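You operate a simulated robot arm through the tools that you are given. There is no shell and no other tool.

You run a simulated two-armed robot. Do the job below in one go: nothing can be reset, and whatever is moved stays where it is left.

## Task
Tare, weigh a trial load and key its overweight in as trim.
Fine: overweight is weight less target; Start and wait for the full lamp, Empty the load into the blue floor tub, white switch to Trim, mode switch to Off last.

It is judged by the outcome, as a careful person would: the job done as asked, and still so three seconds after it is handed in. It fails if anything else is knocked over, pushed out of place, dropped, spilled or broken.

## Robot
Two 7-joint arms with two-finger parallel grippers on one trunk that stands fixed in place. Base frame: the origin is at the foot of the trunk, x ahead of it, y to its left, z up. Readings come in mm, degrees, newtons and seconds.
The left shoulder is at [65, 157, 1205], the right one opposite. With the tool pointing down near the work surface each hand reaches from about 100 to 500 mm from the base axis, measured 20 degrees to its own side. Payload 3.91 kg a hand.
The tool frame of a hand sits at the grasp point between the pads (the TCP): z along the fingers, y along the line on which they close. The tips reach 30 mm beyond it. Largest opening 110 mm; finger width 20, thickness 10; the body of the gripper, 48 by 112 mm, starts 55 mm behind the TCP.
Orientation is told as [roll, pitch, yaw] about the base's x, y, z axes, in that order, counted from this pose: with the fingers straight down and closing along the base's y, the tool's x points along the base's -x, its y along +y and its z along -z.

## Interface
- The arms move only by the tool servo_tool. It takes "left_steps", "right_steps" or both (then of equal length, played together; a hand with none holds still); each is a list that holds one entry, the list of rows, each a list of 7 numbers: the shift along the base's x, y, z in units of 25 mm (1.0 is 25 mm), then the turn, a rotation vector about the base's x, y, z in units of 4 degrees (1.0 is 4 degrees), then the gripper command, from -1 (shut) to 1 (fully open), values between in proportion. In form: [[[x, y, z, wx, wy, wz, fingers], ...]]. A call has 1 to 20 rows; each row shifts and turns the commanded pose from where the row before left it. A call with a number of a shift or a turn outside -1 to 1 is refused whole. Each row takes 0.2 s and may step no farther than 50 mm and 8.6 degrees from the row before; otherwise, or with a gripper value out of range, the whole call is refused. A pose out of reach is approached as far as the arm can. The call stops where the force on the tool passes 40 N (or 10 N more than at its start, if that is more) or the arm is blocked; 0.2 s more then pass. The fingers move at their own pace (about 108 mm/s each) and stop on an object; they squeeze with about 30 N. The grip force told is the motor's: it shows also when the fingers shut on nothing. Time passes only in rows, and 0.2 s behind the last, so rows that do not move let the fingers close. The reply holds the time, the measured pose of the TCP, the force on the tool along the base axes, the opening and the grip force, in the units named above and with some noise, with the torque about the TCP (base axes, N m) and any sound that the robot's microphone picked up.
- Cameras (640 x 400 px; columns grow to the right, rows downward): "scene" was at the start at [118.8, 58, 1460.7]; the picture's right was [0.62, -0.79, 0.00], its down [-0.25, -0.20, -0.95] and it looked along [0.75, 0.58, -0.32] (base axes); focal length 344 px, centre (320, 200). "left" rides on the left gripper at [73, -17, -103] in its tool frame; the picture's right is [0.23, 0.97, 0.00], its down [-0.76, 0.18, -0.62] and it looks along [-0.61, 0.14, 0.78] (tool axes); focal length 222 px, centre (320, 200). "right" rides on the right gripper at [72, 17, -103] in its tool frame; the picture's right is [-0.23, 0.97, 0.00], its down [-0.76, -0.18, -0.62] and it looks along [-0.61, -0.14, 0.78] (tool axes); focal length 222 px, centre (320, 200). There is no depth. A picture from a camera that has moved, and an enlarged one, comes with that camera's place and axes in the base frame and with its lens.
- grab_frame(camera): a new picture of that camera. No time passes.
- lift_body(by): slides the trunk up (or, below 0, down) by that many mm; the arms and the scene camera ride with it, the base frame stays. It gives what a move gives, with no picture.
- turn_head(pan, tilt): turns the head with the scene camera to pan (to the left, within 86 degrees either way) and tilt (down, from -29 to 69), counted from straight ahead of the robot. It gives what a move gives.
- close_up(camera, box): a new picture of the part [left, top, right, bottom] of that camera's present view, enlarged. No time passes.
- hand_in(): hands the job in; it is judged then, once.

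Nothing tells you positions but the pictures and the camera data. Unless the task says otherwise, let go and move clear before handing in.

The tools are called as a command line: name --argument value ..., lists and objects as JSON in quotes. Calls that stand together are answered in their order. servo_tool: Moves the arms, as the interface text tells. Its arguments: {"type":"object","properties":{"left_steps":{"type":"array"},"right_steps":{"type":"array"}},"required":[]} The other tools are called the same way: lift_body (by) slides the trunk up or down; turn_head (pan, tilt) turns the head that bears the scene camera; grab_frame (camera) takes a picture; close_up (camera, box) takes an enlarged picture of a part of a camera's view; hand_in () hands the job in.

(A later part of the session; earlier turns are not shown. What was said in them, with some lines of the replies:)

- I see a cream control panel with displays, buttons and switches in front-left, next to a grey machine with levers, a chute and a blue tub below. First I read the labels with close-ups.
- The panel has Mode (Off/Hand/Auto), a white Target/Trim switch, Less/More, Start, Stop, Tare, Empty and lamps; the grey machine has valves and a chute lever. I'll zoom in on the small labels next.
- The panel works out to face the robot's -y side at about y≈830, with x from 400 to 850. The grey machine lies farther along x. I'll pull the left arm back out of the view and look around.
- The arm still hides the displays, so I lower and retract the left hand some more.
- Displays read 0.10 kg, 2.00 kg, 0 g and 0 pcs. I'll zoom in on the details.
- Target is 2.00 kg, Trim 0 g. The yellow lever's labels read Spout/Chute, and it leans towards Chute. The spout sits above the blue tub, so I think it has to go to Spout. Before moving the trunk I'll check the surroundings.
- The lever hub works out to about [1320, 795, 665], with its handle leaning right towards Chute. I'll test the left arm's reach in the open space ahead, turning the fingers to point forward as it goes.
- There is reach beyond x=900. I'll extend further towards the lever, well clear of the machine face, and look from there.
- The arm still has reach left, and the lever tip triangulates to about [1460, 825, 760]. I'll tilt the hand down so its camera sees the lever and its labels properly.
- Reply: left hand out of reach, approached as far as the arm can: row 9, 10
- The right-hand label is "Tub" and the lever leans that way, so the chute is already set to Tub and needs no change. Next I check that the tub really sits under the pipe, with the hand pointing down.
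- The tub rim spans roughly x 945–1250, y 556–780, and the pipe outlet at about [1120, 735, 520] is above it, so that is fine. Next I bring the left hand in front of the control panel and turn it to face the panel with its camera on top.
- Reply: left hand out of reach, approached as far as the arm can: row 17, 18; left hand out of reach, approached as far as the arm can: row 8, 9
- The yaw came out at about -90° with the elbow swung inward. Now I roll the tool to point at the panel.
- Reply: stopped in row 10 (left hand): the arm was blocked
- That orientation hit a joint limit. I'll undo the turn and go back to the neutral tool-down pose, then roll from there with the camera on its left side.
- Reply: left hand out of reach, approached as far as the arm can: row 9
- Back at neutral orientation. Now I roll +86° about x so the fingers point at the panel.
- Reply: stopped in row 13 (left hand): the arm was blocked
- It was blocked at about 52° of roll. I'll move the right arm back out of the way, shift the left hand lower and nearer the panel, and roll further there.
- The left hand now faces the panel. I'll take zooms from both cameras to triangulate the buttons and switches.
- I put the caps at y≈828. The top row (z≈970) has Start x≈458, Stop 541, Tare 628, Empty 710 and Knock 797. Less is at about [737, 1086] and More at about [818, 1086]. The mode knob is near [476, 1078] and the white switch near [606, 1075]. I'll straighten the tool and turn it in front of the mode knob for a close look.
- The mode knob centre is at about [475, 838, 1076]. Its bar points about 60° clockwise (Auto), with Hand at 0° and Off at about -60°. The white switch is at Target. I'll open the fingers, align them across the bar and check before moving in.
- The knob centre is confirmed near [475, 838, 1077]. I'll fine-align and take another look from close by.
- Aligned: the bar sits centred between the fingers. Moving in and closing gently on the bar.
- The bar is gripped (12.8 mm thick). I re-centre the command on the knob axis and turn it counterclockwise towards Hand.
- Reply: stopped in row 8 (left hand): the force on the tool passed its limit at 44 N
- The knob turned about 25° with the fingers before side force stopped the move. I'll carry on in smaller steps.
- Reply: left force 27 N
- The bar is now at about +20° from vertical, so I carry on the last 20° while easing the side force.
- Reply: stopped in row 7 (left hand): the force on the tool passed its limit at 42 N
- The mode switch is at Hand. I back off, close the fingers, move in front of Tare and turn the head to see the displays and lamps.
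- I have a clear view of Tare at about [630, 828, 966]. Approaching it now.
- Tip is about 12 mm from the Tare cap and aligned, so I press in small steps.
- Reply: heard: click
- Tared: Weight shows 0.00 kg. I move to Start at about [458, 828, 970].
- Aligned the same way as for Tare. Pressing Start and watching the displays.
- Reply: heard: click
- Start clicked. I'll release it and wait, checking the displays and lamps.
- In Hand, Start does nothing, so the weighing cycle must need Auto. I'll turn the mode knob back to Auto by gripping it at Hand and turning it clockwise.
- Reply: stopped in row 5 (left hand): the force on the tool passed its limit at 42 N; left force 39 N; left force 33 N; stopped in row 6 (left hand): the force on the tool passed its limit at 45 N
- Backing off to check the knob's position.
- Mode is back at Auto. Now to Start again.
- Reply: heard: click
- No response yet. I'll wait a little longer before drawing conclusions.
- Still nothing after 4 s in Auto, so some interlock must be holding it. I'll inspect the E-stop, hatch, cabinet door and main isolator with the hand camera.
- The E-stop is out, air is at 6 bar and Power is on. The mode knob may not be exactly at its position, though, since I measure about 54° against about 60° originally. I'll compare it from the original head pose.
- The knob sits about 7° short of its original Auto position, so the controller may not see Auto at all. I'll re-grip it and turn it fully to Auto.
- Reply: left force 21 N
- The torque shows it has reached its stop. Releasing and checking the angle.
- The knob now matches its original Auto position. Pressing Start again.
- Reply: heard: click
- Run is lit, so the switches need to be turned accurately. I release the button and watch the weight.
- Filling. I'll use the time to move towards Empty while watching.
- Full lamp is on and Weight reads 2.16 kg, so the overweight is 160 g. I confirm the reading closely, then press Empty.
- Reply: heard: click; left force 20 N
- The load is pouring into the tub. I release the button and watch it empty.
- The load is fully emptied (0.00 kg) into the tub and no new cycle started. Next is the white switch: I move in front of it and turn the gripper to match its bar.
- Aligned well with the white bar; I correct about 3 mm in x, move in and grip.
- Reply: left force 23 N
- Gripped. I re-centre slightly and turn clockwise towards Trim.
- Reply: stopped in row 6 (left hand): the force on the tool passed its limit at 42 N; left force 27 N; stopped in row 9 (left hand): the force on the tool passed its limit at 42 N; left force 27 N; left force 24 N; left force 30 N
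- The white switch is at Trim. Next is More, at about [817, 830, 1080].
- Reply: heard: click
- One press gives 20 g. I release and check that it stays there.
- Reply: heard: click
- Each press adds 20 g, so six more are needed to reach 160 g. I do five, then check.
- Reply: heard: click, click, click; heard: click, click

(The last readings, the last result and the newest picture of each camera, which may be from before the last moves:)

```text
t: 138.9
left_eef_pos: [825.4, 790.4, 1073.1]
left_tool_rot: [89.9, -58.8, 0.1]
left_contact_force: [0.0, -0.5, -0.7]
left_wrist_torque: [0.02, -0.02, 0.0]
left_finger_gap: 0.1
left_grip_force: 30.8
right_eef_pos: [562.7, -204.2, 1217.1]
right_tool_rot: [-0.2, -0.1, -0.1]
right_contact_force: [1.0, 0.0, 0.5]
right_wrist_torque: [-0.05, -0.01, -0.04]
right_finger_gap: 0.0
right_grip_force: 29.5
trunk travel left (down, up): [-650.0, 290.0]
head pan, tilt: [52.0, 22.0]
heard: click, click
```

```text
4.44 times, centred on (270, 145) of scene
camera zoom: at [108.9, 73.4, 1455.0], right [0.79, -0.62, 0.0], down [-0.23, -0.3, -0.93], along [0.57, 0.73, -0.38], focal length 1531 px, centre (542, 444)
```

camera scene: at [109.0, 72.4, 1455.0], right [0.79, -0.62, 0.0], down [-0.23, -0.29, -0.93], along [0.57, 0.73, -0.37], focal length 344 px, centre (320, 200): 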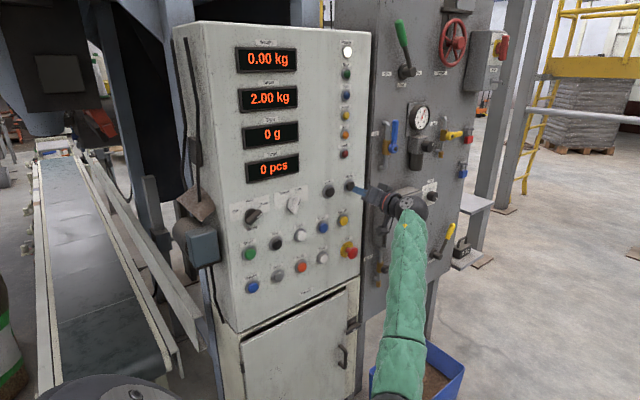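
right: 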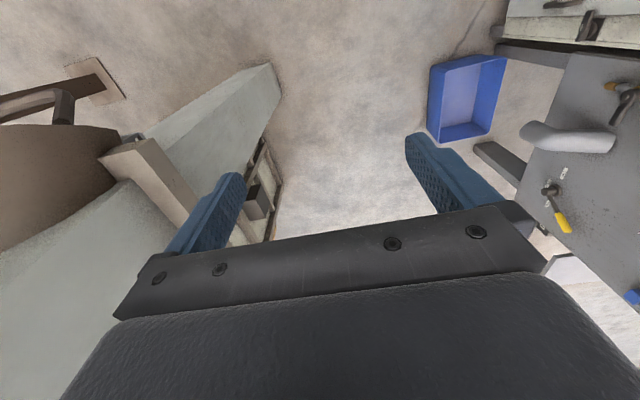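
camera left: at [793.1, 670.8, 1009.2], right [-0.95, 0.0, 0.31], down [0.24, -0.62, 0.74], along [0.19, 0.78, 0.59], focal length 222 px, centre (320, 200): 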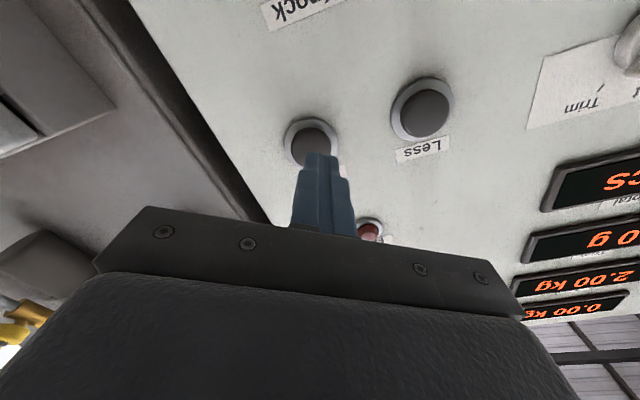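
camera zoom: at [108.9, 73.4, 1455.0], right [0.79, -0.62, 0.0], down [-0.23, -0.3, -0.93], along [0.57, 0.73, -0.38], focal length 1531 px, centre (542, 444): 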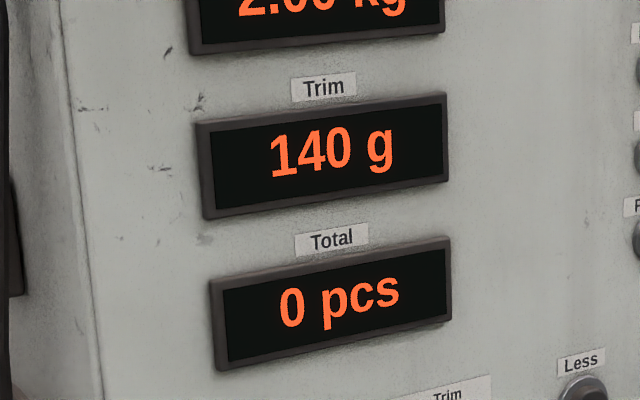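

One more press to reach 160 g.

servo_tool --left_steps '[[[0, 0.5, 0, 0, 0, 0, -1], [0, -0.5, 0, 0, 0, 0, -1], [0, -0.8, 0, 0, 0, 0, -1], [0, -0.8, 0, 0, 0, 0, -1], [0, 0, 0, 0, 0, 0, -1]]]'

close_up --camera "scene" --box '[220, 30, 370, 200]'

close_up --camera "scene" --box '[220, 180, 320, 250]'

```text
t: 140.2
left_eef_pos: [824.4, 751.4, 1073.7]
left_tool_rot: [90.0, -58.8, 0.1]
left_contact_force: [0.2, -0.6, -0.1]
left_wrist_torque: [-0.03, -0.02, -0.02]
left_finger_gap: 0.0
left_grip_force: 29.6
right_eef_pos: [563.0, -204.3, 1217.4]
right_tool_rot: [0.0, -0.2, 0.0]
right_contact_force: [0.7, 0.4, 0.6]
right_wrist_torque: [0.02, -0.03, 0.03]
right_finger_gap: 0.0
right_grip_force: 29.6
trunk travel left (down, up): [-650.0, 290.0]
head pan, tilt: [52.0, 22.0]
heard: click
```

```text
2.35 times, centred on (295, 115) of scene
camera zoom: at [108.9, 73.2, 1455.0], right [0.79, -0.62, 0.0], down [-0.23, -0.3, -0.93], along [0.57, 0.73, -0.38], focal length 811 px, centre (379, 400)
```

zoom: 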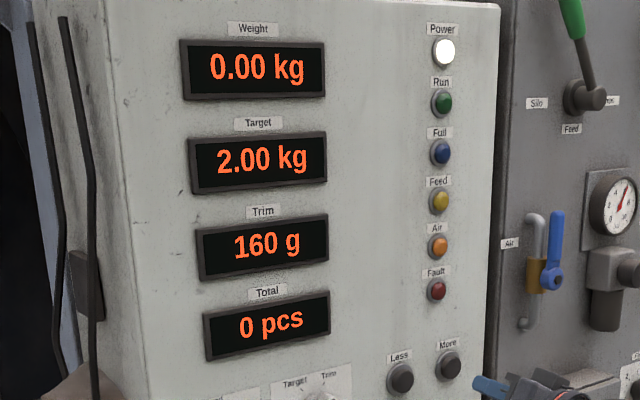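

```text
5.71 times, centred on (270, 215) of scene
camera zoom: at [108.9, 73.2, 1455.0], right [0.79, -0.62, 0.0], down [-0.23, -0.3, -0.93], along [0.57, 0.73, -0.38], focal length 1969 px, centre (606, 114)
```

zoom: 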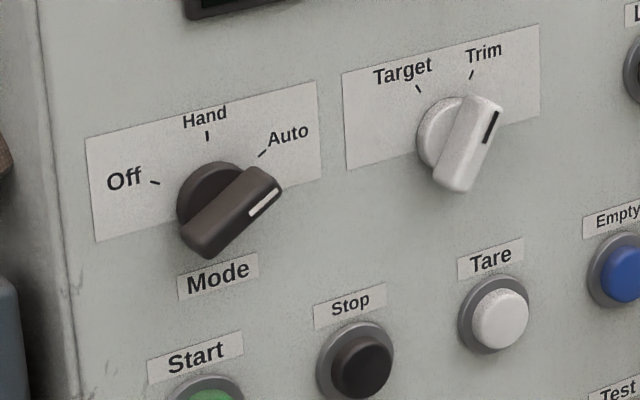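

Trim shows 160 g. Last job: turn Mode to Off. I move back to the mode knob and align with its Auto position.

servo_tool --left_steps '[[[-0.9, -0.1, 0.01, 0, 0, 0, -1], [-0.9, 0, 0.01, 0, 0, 0, -1], [-0.9, 0, 0.01, 0, 0, 0, -1], [-0.9, 0, 0.01, 0, 0.6, 0, -1], [-0.9, 0, 0.01, 0, 0.6, 0, -1], [-0.9, 0, 0.01, 0, 0.6, 0, -1], [-0.9, 0, 0.01, 0, 0.6, 0, -1], [-0.9, 0, 0.01, 0, 0.6, 0, -1], [-0.9, 0, 0.01, 0, 0.6, 0, -1], [-0.9, 0, 0.01, 0, 0.6, 0, -1], [-0.9, 0, 0.01, 0, 0.6, 0, -1], [-0.9, 0, 0, 0, 0.6, 0, -1], [-0.9, 0, 0, 0, 0.6, 0, -1], [-0.9, 0, 0, 0, 0.6, 0, 0], [-0.9, 0, 0, 0, 0.6, 0, 0], [-0.42, 0, 0, 0, 0, 0, 0], [0, 0, 0, 0, 0, 0, 0]]]'

close_up --camera "left" --box '[210, 60, 430, 220]'

```text
t: 143.8
left_eef_pos: [474.0, 749.3, 1078.6]
left_tool_rot: [90.1, -29.9, -0.1]
left_contact_force: [-0.8, 0.1, -0.2]
left_wrist_torque: [0.02, 0.0, -0.01]
left_finger_gap: 55.2
left_grip_force: 0.1
right_eef_pos: [562.8, -204.1, 1216.3]
right_tool_rot: [0.0, -0.1, 0.0]
right_contact_force: [0.5, 0.5, -0.5]
right_wrist_torque: [0.02, -0.02, 0.03]
right_finger_gap: 0.1
right_grip_force: 29.8
trunk travel left (down, up): [-650.0, 290.0]
head pan, tilt: [52.0, 22.0]
```

```text
2.50 times, centred on (320, 140) of left
camera zoom: at [418.4, 646.2, 1028.4], right [-0.68, 0.0, 0.73], down [0.57, -0.62, 0.53], along [0.46, 0.78, 0.43], focal length 555 px, centre (320, 350)
```

zoom: 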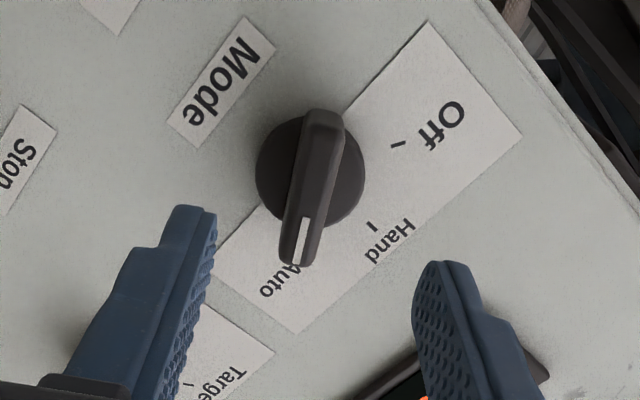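

servo_tool --left_steps '[[[0.08, 0.5, -0.11, 0, 0, 0, 0], [0, 0.5, 0, 0, 0, 0, 0], [0, 0.5, 0, 0, 0, 0, 0], [0, 0.45, 0, 0, 0, 0, 0], [0, 0, 0, 0, 0, 0, -0.4], [0, 0, 0, 0, 0, 0, -0.8], [0, 0, 0, 0, 0, 0, -1], [0, 0, 0, 0, 0, 0, -1]]]'

servo_tool --left_steps '[[[0, 0, 0, 0, -0.5, 0, -1], [0, 0, 0, 0, -0.5, 0, -1], [0, 0, 0, 0, -0.5, 0, -1], [0, 0, 0, 0, -0.5, 0, -1], [0, 0, 0, 0, -0.5, 0, -1], [0, 0, 0, 0, -0.5, 0, -1], [0, 0, 0, 0, -0.5, 0, -1], [0, 0, 0, 0, -0.5, 0, -1]]]'

```text
t: 145.6
left_eef_pos: [476.2, 797.7, 1076.2]
left_tool_rot: [90.0, -29.9, -0.1]
left_contact_force: [1.6, 4.3, 5.9]
left_wrist_torque: [-0.11, 0.01, 0.43]
left_finger_gap: 12.8
left_grip_force: 45.5
right_eef_pos: [563.7, -204.3, 1217.3]
right_tool_rot: [0.1, -0.2, 0.1]
right_contact_force: [-0.4, 0.5, -0.8]
right_wrist_torque: [0.0, -0.02, -0.01]
right_finger_gap: 0.2
right_grip_force: 29.8
trunk travel left (down, up): [-650.0, 290.0]
head pan, tilt: [52.0, 22.0]
```

```text
t: 147.3
left_eef_pos: [477.7, 797.3, 1075.8]
left_tool_rot: [90.2, -46.1, -0.1]
left_contact_force: [-10.3, -10.6, 2.3]
left_wrist_torque: [0.46, 0.06, -0.04]
left_finger_gap: 12.9
left_grip_force: 44.7
right_eef_pos: [562.4, -205.1, 1216.7]
right_tool_rot: [0.1, -0.2, 0.0]
right_contact_force: [-0.4, 0.0, -0.4]
right_wrist_torque: [0.0, -0.05, 0.0]
right_finger_gap: 0.1
right_grip_force: 30.0
trunk travel left (down, up): [-650.0, 290.0]
head pan, tilt: [52.0, 22.0]
```

Gripped well and turning; I continue counterclockwise past Hand towards Off.

servo_tool --left_steps '[[[0, 0, 0, 0, -0.5, 0, -1], [0, 0, 0, 0, -0.5, 0, -1], [0, 0, 0, 0, -0.5, 0, -1], [0, 0, 0, 0, -0.5, 0, -1], [0, 0, 0, 0, -0.5, 0, -1], [0, 0, 0, 0, -0.5, 0, -1], [0, 0, 0, 0, -0.5, 0, -1], [0, 0, 0, 0, -0.5, 0, -1], [0, 0, 0, 0, -0.5, 0, -1], [0, 0, 0, 0, -0.5, 0, -1], [0, 0, 0, 0, -0.5, 0, -1], [0, 0, 0, 0, -0.5, 0, -1]]]'

servo_tool --left_steps '[[[0, 0, 0, 0, 0, 0, -1], [0, 0, 0, 0, -0.5, 0, -1], [0, 0, 0, 0, -0.5, 0, -1], [0, 0, 0, 0, -0.5, 0, -1], [0, 0, 0, 0, -0.5, 0, -1], [0, 0, 0, 0, -0.5, 0, -1], [0, 0, 0, 0, -0.5, 0, -1], [0, 0, 0, 0, -0.5, 0, -1], [0, 0, 0, 0, -0.5, 0, -1]]]'

```text
t: 149.9
left_eef_pos: [476.8, 796.1, 1076.6]
left_tool_rot: [90.4, -70.1, -0.4]
left_contact_force: [-18.9, -16.4, 4.8]
left_wrist_torque: [-1.02, 0.08, 0.94]
left_finger_gap: 12.7
left_grip_force: 45.2
right_eef_pos: [560.7, -206.0, 1217.7]
right_tool_rot: [0.1, -0.1, 0.0]
right_contact_force: [0.4, 0.8, -0.1]
right_wrist_torque: [-0.03, -0.01, -0.03]
right_finger_gap: 0.3
right_grip_force: 30.2
trunk travel left (down, up): [-650.0, 290.0]
head pan, tilt: [52.0, 22.0]
```

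```text
t: 151.9
left_eef_pos: [474.9, 797.0, 1077.4]
left_tool_rot: [90.5, -85.0, -0.5]
left_contact_force: [-14.7, -17.8, -3.1]
left_wrist_torque: [0.25, 0.01, 0.38]
left_finger_gap: 13.0
left_grip_force: 44.8
right_eef_pos: [562.6, -206.3, 1216.7]
right_tool_rot: [0.1, -0.1, 0.0]
right_contact_force: [0.6, 0.2, -0.4]
right_wrist_torque: [-0.02, 0.02, -0.04]
right_finger_gap: 0.0
right_grip_force: 30.4
trunk travel left (down, up): [-650.0, 290.0]
head pan, tilt: [52.0, 22.0]
stopped in row 9 (left hand): the force on the tool passed its limit at 41 N (the readings are from after the stop); the commanded pose is now the measured one
```

servo_tool --left_steps '[[[0, 0, 0, 0, 0, 0, -1], [0, 0, 0, 0, -0.5, 0, -1], [0, 0, 0, 0, -0.5, 0, -1], [0, 0, 0, 0, -0.5, 0, -1], [0, 0, 0, 0, -0.5, 0, -1], [0, 0, 0, 0, -0.5, 0, -1], [0, 0, 0, 0, -0.5, 0, -1], [0, 0, 0, 0, -0.5, 0, -1], [0, 0, 0, 0, -0.5, 0, -1]]]'

servo_tool --left_steps '[[[0, 0, 0, 0, 0, 0, -1], [0, 0, 0, 0, -0.5, 0, -1], [0, 0, 0, 0, -0.5, 0, -1], [0, 0, 0, 0, -0.5, 0, -1], [0, 0, 0, 0, -0.5, 0, -1], [0, 0, 0, 0, -0.5, 0, -1], [0, 0, 0, 0, -0.5, 0, -1], [0, 0, 0, 0, -0.5, 0, -1], [0, 0, 0, 0, -0.5, 0, -1]]]'

```text
t: 153.9
left_eef_pos: [474.8, 796.6, 1075.6]
left_tool_rot: [-90.2, -79.0, -179.9]
left_contact_force: [-20.3, -31.3, -10.5]
left_wrist_torque: [0.41, 0.05, 0.66]
left_finger_gap: 12.9
left_grip_force: 45.2
right_eef_pos: [561.8, -205.6, 1215.9]
right_tool_rot: [0.0, -0.2, 0.0]
right_contact_force: [0.3, -0.3, -0.4]
right_wrist_torque: [0.0, -0.03, 0.0]
right_finger_gap: 0.0
right_grip_force: 29.7
trunk travel left (down, up): [-650.0, 290.0]
head pan, tilt: [52.0, 22.0]
```

```text
t: 155.7
left_eef_pos: [473.2, 796.2, 1075.6]
left_tool_rot: [-90.0, -66.0, -179.9]
left_contact_force: [-12.8, -19.3, -2.0]
left_wrist_torque: [-0.47, 0.05, 0.15]
left_finger_gap: 12.8
left_grip_force: 45.4
right_eef_pos: [563.7, -205.9, 1217.0]
right_tool_rot: [0.2, -0.1, 0.0]
right_contact_force: [-1.1, 0.2, 0.8]
right_wrist_torque: [0.03, -0.03, 0.03]
right_finger_gap: 0.0
right_grip_force: 30.2
trunk travel left (down, up): [-650.0, 290.0]
head pan, tilt: [52.0, 22.0]
stopped in row 8 (left hand): the force on the tool passed its limit at 51 N (the readings are from after the stop); the commanded pose is now the measured one
```

servo_tool --left_steps '[[[-0.05, -0.04, 0, 0, 0, 0, -1], [0, 0, 0, 0, -0.4, 0, -1], [0, 0, 0, 0, -0.4, 0, -1], [0, 0, 0, 0, -0.4, 0, -1], [0, 0, 0, 0, -0.4, 0, -1], [0, 0, 0, 0, -0.4, 0, -1], [0, 0, 0, 0, -0.4, 0, -1], [0, 0, 0, 0, -0.4, 0, -1], [0, 0, 0, 0, -0.4, 0, -1]]]'

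close_up --camera "left" --box '[210, 80, 430, 240]'

grab_frame --camera "scene"

```text
t: 157.7
left_eef_pos: [474.2, 797.4, 1077.1]
left_tool_rot: [-90.0, -52.9, -179.8]
left_contact_force: [0.2, -0.6, 21.0]
left_wrist_torque: [-0.38, -0.04, -0.58]
left_finger_gap: 13.1
left_grip_force: 44.8
right_eef_pos: [561.7, -205.0, 1217.7]
right_tool_rot: [0.1, -0.1, 0.0]
right_contact_force: [-1.0, -0.1, 0.0]
right_wrist_torque: [-0.01, -0.01, 0.05]
right_finger_gap: 0.0
right_grip_force: 29.8
trunk travel left (down, up): [-650.0, 290.0]
head pan, tilt: [52.0, 22.0]
```

```text
2.50 times, centred on (320, 160) of left
camera zoom: at [530.0, 693.2, 1029.3], right [-0.64, 0.0, -0.77], down [-0.6, -0.62, 0.5], along [-0.48, 0.78, 0.4], focal length 555 px, centre (320, 300)
```

zoom: 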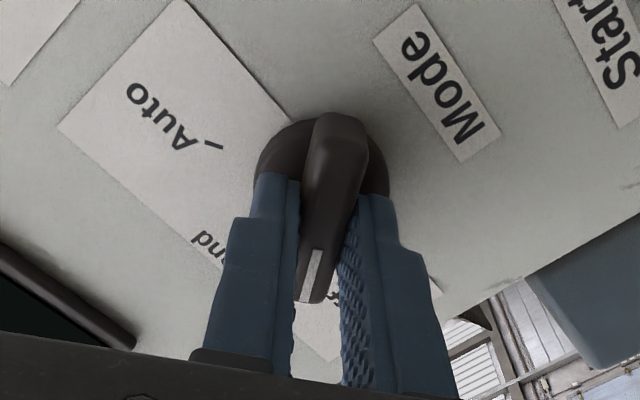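

```text
taken
camera scene: at [107.8, 70.9, 1455.3], right [0.79, -0.62, 0.0], down [-0.23, -0.29, -0.93], along [0.57, 0.73, -0.37], focal length 344 px, centre (320, 200)
```

scene: 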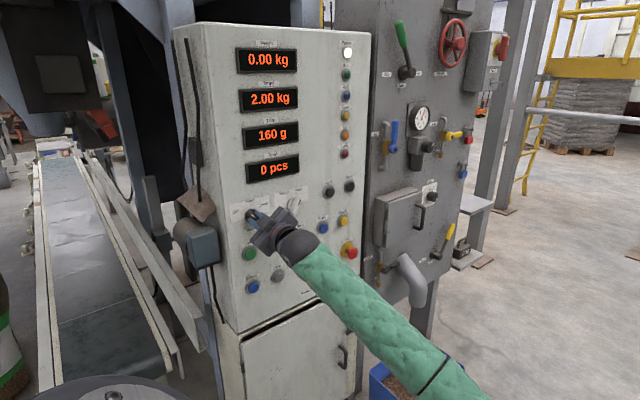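

servo_tool --left_steps '[[[0, 0, 0.05, 0, 0, 0, -1], [0, 0, 0, 0, -0.4, 0, -1], [0, 0, 0, 0, -0.4, 0, -1], [0, 0, 0, 0, -0.4, 0, -1], [0, 0, 0, 0, -0.4, 0, -1], [0, 0, 0, 0, -0.4, 0, -1], [0, 0, 0, 0, -0.4, 0, -1], [0, 0, 0, 0, -0.4, 0, -1], [0, 0, 0, 0, -0.4, 0, -1]]]'

servo_tool --left_steps '[[[0, 0, 0, 0, 0, 0, -1], [0, 0, 0, 0, -0.4, 0, -1], [0, 0, 0, 0, -0.4, 0, -1], [0, 0, 0, 0, -0.4, 0, -1], [0, 0, 0, 0, -0.4, 0, -1], [0, 0, 0, 0, -0.4, 0, -1]]]'

```text
t: 159.7
left_eef_pos: [473.6, 797.0, 1076.5]
left_tool_rot: [-90.0, -40.2, 180.0]
left_contact_force: [0.4, -3.6, 8.0]
left_wrist_torque: [0.34, -0.05, 0.11]
left_finger_gap: 13.1
left_grip_force: 45.2
right_eef_pos: [563.7, -204.7, 1216.5]
right_tool_rot: [0.1, -0.2, 0.0]
right_contact_force: [0.2, -0.9, 0.0]
right_wrist_torque: [0.02, 0.0, -0.01]
right_finger_gap: 0.0
right_grip_force: 29.9
trunk travel left (down, up): [-650.0, 290.0]
head pan, tilt: [52.0, 22.0]
```

```text
t: 161.1
left_eef_pos: [473.7, 796.8, 1076.2]
left_tool_rot: [-89.9, -32.4, 179.9]
left_contact_force: [-11.9, -14.7, -7.2]
left_wrist_torque: [-0.22, 0.02, -0.08]
left_finger_gap: 12.7
left_grip_force: 45.0
right_eef_pos: [563.5, -204.4, 1217.2]
right_tool_rot: [0.2, -0.1, 0.0]
right_contact_force: [-0.7, 0.5, 0.5]
right_wrist_torque: [0.05, 0.0, 0.01]
right_finger_gap: 0.0
right_grip_force: 29.9
trunk travel left (down, up): [-650.0, 290.0]
head pan, tilt: [52.0, 22.0]
```

servo_tool --left_steps '[[[0, 0, 0, 0, -0.4, 0, -1], [0, 0, 0, 0, -0.3, 0, -1], [0, 0, 0, 0, 0, 0, -1]]]'

servo_tool --left_steps '[[[0, 0, 0, 0, -0.3, 0, -1], [0, 0, 0, 0, 0, 0, -1]]]'

close_up --camera "scene" --box '[220, 30, 370, 200]'

```text
t: 161.9
left_eef_pos: [473.5, 797.3, 1075.9]
left_tool_rot: [-89.9, -29.7, -180.1]
left_contact_force: [-10.4, -12.2, -2.8]
left_wrist_torque: [-0.01, 0.38, -0.68]
left_finger_gap: 12.4
left_grip_force: 44.8
right_eef_pos: [562.5, -203.7, 1218.0]
right_tool_rot: [0.1, -0.1, 0.1]
right_contact_force: [0.2, 0.9, 0.6]
right_wrist_torque: [0.01, 0.0, -0.02]
right_finger_gap: 0.0
right_grip_force: 30.0
trunk travel left (down, up): [-650.0, 290.0]
head pan, tilt: [52.0, 22.0]
stopped in row 3 (left hand): the force on the tool passed its limit at 42 N (the readings are from after the stop); the commanded pose is now the measured one
```

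```text
t: 162.5
left_eef_pos: [473.8, 797.5, 1076.2]
left_tool_rot: [-89.9, -28.4, 180.1]
left_contact_force: [-15.2, -20.9, -9.4]
left_wrist_torque: [0.43, 1.09, 0.33]
left_finger_gap: 12.6
left_grip_force: 44.7
right_eef_pos: [562.8, -205.2, 1216.4]
right_tool_rot: [0.0, -0.1, 0.0]
right_contact_force: [-0.2, 0.5, 0.5]
right_wrist_torque: [0.02, 0.0, 0.0]
right_finger_gap: 0.1
right_grip_force: 30.2
trunk travel left (down, up): [-650.0, 290.0]
head pan, tilt: [52.0, 22.0]
```

```text
2.35 times, centred on (295, 115) of scene
camera zoom: at [108.1, 71.2, 1455.1], right [0.79, -0.62, 0.0], down [-0.23, -0.29, -0.93], along [0.57, 0.73, -0.37], focal length 811 px, centre (379, 400)
```

zoom: 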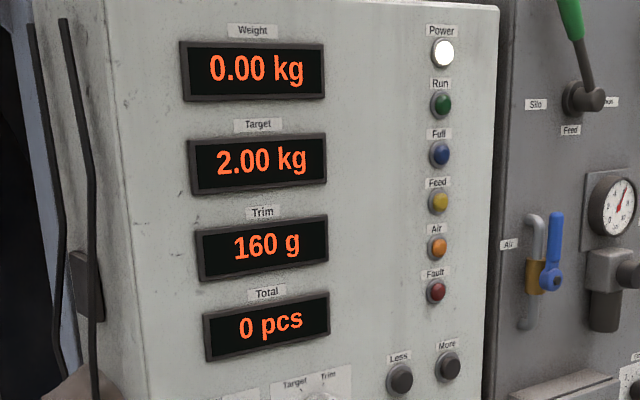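

The knob is at its Off stop (clear torque). I release, back away and verify.

servo_tool --left_steps '[[[0, 0, 0, 0, 0, 0, -0.5], [0, 0, 0, 0, 0, 0, 0], [0, 0, 0, 0, 0, 0, 0], [0, -0.8, 0, 0, 0, 0, 0], [0, -0.8, 0, 0, 0, 0, 0], [0, -0.8, 0, 0, 0, 0, 0], [0, -1, -0.5, 0, 0, 0, 0], [0.5, -1, -1, 0, 0, 0, 0], [0.8, -1, -1, 0, 0, 0, 0], [0.8, -1, -1, 0, 0, 0, 0], [0, 0, 0, 0, 0, 0, 0]]]'

close_up --camera "scene" --box '[210, 180, 310, 250]'

grab_frame --camera "scene"

```text
t: 164.3
left_eef_pos: [500.0, 702.4, 1142.2]
left_tool_rot: [-90.6, -15.2, -177.7]
left_contact_force: [-0.1, 0.6, -0.8]
left_wrist_torque: [0.01, 0.01, 0.0]
left_finger_gap: 54.9
left_grip_force: 0.1
right_eef_pos: [562.4, -205.1, 1215.7]
right_tool_rot: [0.1, -0.1, -0.1]
right_contact_force: [-0.9, 0.5, 0.7]
right_wrist_torque: [0.04, 0.01, -0.02]
right_finger_gap: 0.0
right_grip_force: 30.0
trunk travel left (down, up): [-650.0, 290.0]
head pan, tilt: [52.0, 22.0]
stopped in row 9 (left hand): the arm was blocked; the commanded pose is now the measured one
```

```text
5.71 times, centred on (260, 215) of scene
camera zoom: at [109.4, 70.7, 1455.1], right [0.79, -0.62, 0.0], down [-0.23, -0.29, -0.93], along [0.57, 0.73, -0.37], focal length 1969 px, centre (663, 114)
```

zoom: 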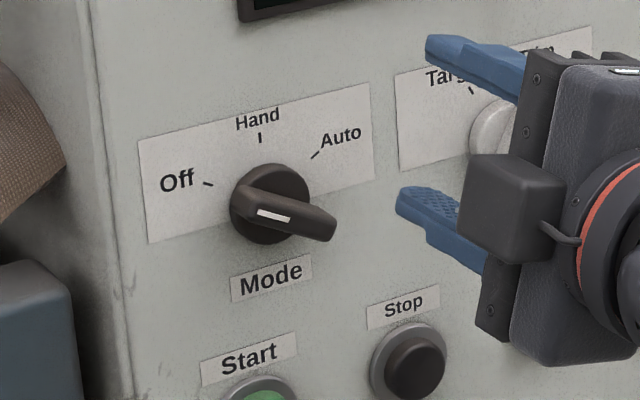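

```text
taken
camera scene: at [109.4, 70.7, 1455.1], right [0.79, -0.62, 0.0], down [-0.23, -0.29, -0.93], along [0.57, 0.73, -0.37], focal length 344 px, centre (320, 200)
```

scene: 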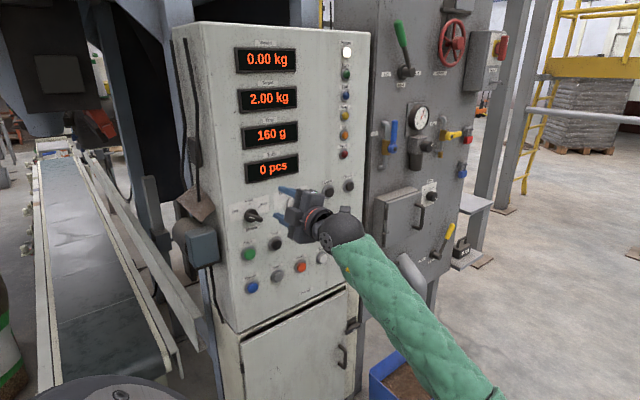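

Mode points to Off and Trim holds 160 g. The arm reached a joint limit while backing away, so I turn the wrist back and shift clear to check the white switch and the tub.

servo_tool --left_steps '[[[0.5, 0, 0, 0, 1, 0, 0], [0.5, 0, 0, 0, 1, 0, 0], [0.5, 0, 0, 0, 1, 0, -1], [0.5, 0, 0, 0, 1, 0, -1], [0.5, 0, 0, 0, 1, 0, -1], [0.5, -0.2, -0.3, 0, 1, 0, -1], [0.5, -0.2, -0.3, 0, 1, 0, -1], [0.5, -0.2, -0.5, 0, 1, 0, -1], [0.5, -0.2, -0.5, 0, 1, 0, -1], [0.5, -0.2, -0.5, 0, 1, 0, -1], [0.5, -0.2, -0.5, 0, 1, 0, -1], [0.5, -0.2, -0.5, 0, 1, 0, -1]]]'

grab_frame --camera "scene"

close_up --camera "scene" --box '[220, 180, 320, 250]'

```text
t: 166.9
left_eef_pos: [648.1, 675.4, 1073.8]
left_tool_rot: [-94.8, -62.5, -174.1]
left_contact_force: [0.2, 0.9, 0.3]
left_wrist_torque: [-0.02, -0.01, 0.02]
left_finger_gap: 0.1
left_grip_force: 30.3
right_eef_pos: [562.2, -204.4, 1214.9]
right_tool_rot: [0.1, -0.1, 0.0]
right_contact_force: [-0.3, -0.2, -0.2]
right_wrist_torque: [0.01, 0.03, 0.01]
right_finger_gap: 0.1
right_grip_force: 30.1
trunk travel left (down, up): [-650.0, 290.0]
head pan, tilt: [52.0, 22.0]
```

```text
taken
camera scene: at [109.2, 72.9, 1455.0], right [0.79, -0.62, 0.0], down [-0.23, -0.3, -0.93], along [0.57, 0.73, -0.38], focal length 344 px, centre (320, 200)
```

scene: 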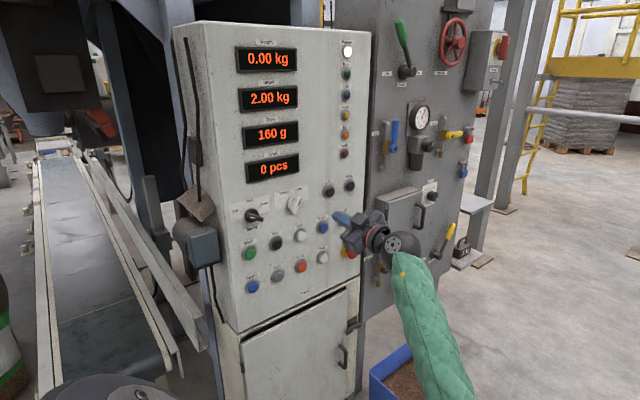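

```text
5.71 times, centred on (270, 215) of scene
camera zoom: at [109.2, 72.9, 1455.0], right [0.79, -0.62, 0.0], down [-0.23, -0.3, -0.93], along [0.57, 0.73, -0.38], focal length 1969 px, centre (606, 114)
```

zoom: 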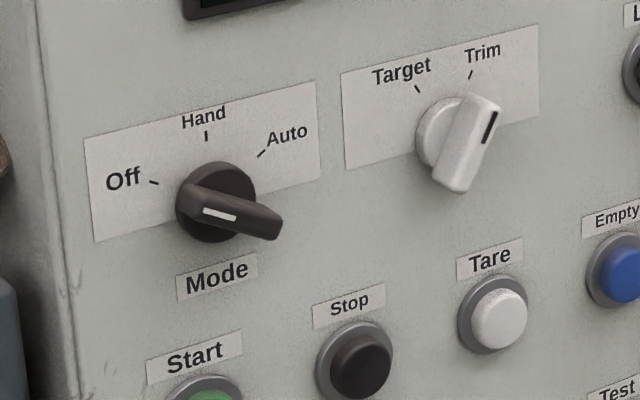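

Mode is at Off, the white switch at Trim and Trim at 160 g. I check the tub's position and that nothing was spilled.

servo_tool --left_steps '[[[0, -0.5, 0.3, 0, 0, 0, -1], [0, -0.5, 0.3, 0, 0, 0, -1], [-0.5, -0.5, 0.5, 0, 0, 0, -1], [-0.5, -0.5, 0.5, 0, 0, 0, -1], [0, 0, 0, 0, 0, 0, -1]]]'

turn_head --pan 28 --tilt 32

grab_frame --camera "scene"

```text
t: 168.3
left_eef_pos: [615.0, 638.1, 1128.3]
left_tool_rot: [-97.0, -61.2, -171.0]
left_contact_force: [0.3, 0.1, 1.1]
left_wrist_torque: [-0.02, 0.01, -0.04]
left_finger_gap: 0.0
left_grip_force: 30.2
right_eef_pos: [562.4, -204.6, 1216.5]
right_tool_rot: [0.1, -0.2, -0.1]
right_contact_force: [-0.1, 0.0, -0.4]
right_wrist_torque: [-0.04, 0.02, -0.01]
right_finger_gap: 0.2
right_grip_force: 30.0
trunk travel left (down, up): [-650.0, 290.0]
head pan, tilt: [52.0, 22.0]
stopped in row 5 (left hand): the arm was blocked; the commanded pose is now the measured one
```

```text
t: 169.2
left_eef_pos: [614.8, 637.7, 1128.1]
left_tool_rot: [-96.9, -61.4, -171.1]
left_contact_force: [0.1, -0.1, 0.3]
left_wrist_torque: [-0.03, 0.02, 0.02]
left_finger_gap: 0.1
left_grip_force: 29.3
right_eef_pos: [562.4, -204.1, 1216.3]
right_tool_rot: [0.1, -0.1, 0.1]
right_contact_force: [-0.4, 0.0, 0.4]
right_wrist_torque: [-0.01, 0.02, 0.01]
right_finger_gap: 0.2
right_grip_force: 30.3
trunk travel left (down, up): [-650.0, 290.0]
head pan, tilt: [28.0, 32.0]
```

```text
taken
camera scene: at [130.8, 41.7, 1439.1], right [0.47, -0.88, 0.0], down [-0.47, -0.25, -0.85], along [0.75, 0.4, -0.53], focal length 344 px, centre (320, 200)
```

scene: 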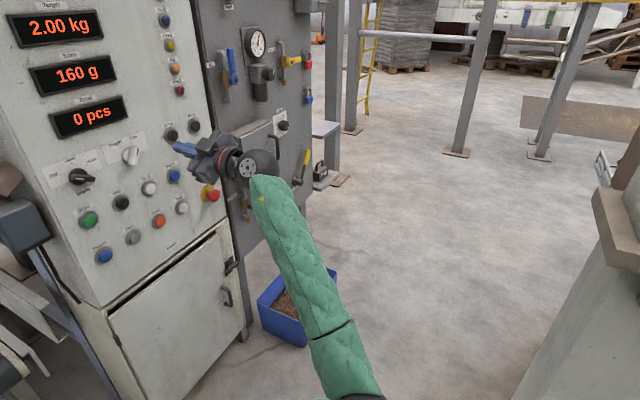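

The tub is in its original place with the product in it, nothing is spilled, and both hands are clear of the controls. Everything is set, so I hand it in.

hand_in

```text
The job is handed in.
```

The job is done and handed in: the trial load weighed 2.16 kg against a 2.00 kg target, so I keyed in a trim of 160 g. The hand-in reply didn't say how it was judged.

- **Tare:** the weight went from 0.10 kg to 0.00 kg.
- **Weighing:** in Auto, Start ran until the Full lamp lit at 2.16 kg.
- **Emptying:** the load went into the blue tub and the weight returned to 0.00 kg. The chute lever was already at Tub and I didn't move it. I saw no spill, and the tub was still in its place.
- **Trim:** with the white switch at Trim, eight presses of More (20 g each) brought the display to 160 g.
- **Mode:** turned to Off last, against its stop.

**Detour:** before the load ran, I turned the mode switch from Auto to Hand, thinking a trial load needed it. Start did nothing there. It also did nothing when I first turned the switch back, because it was a few degrees short of Auto. Once it was fully at Auto, Start worked.

At hand-in, both hands were clear of the controls.
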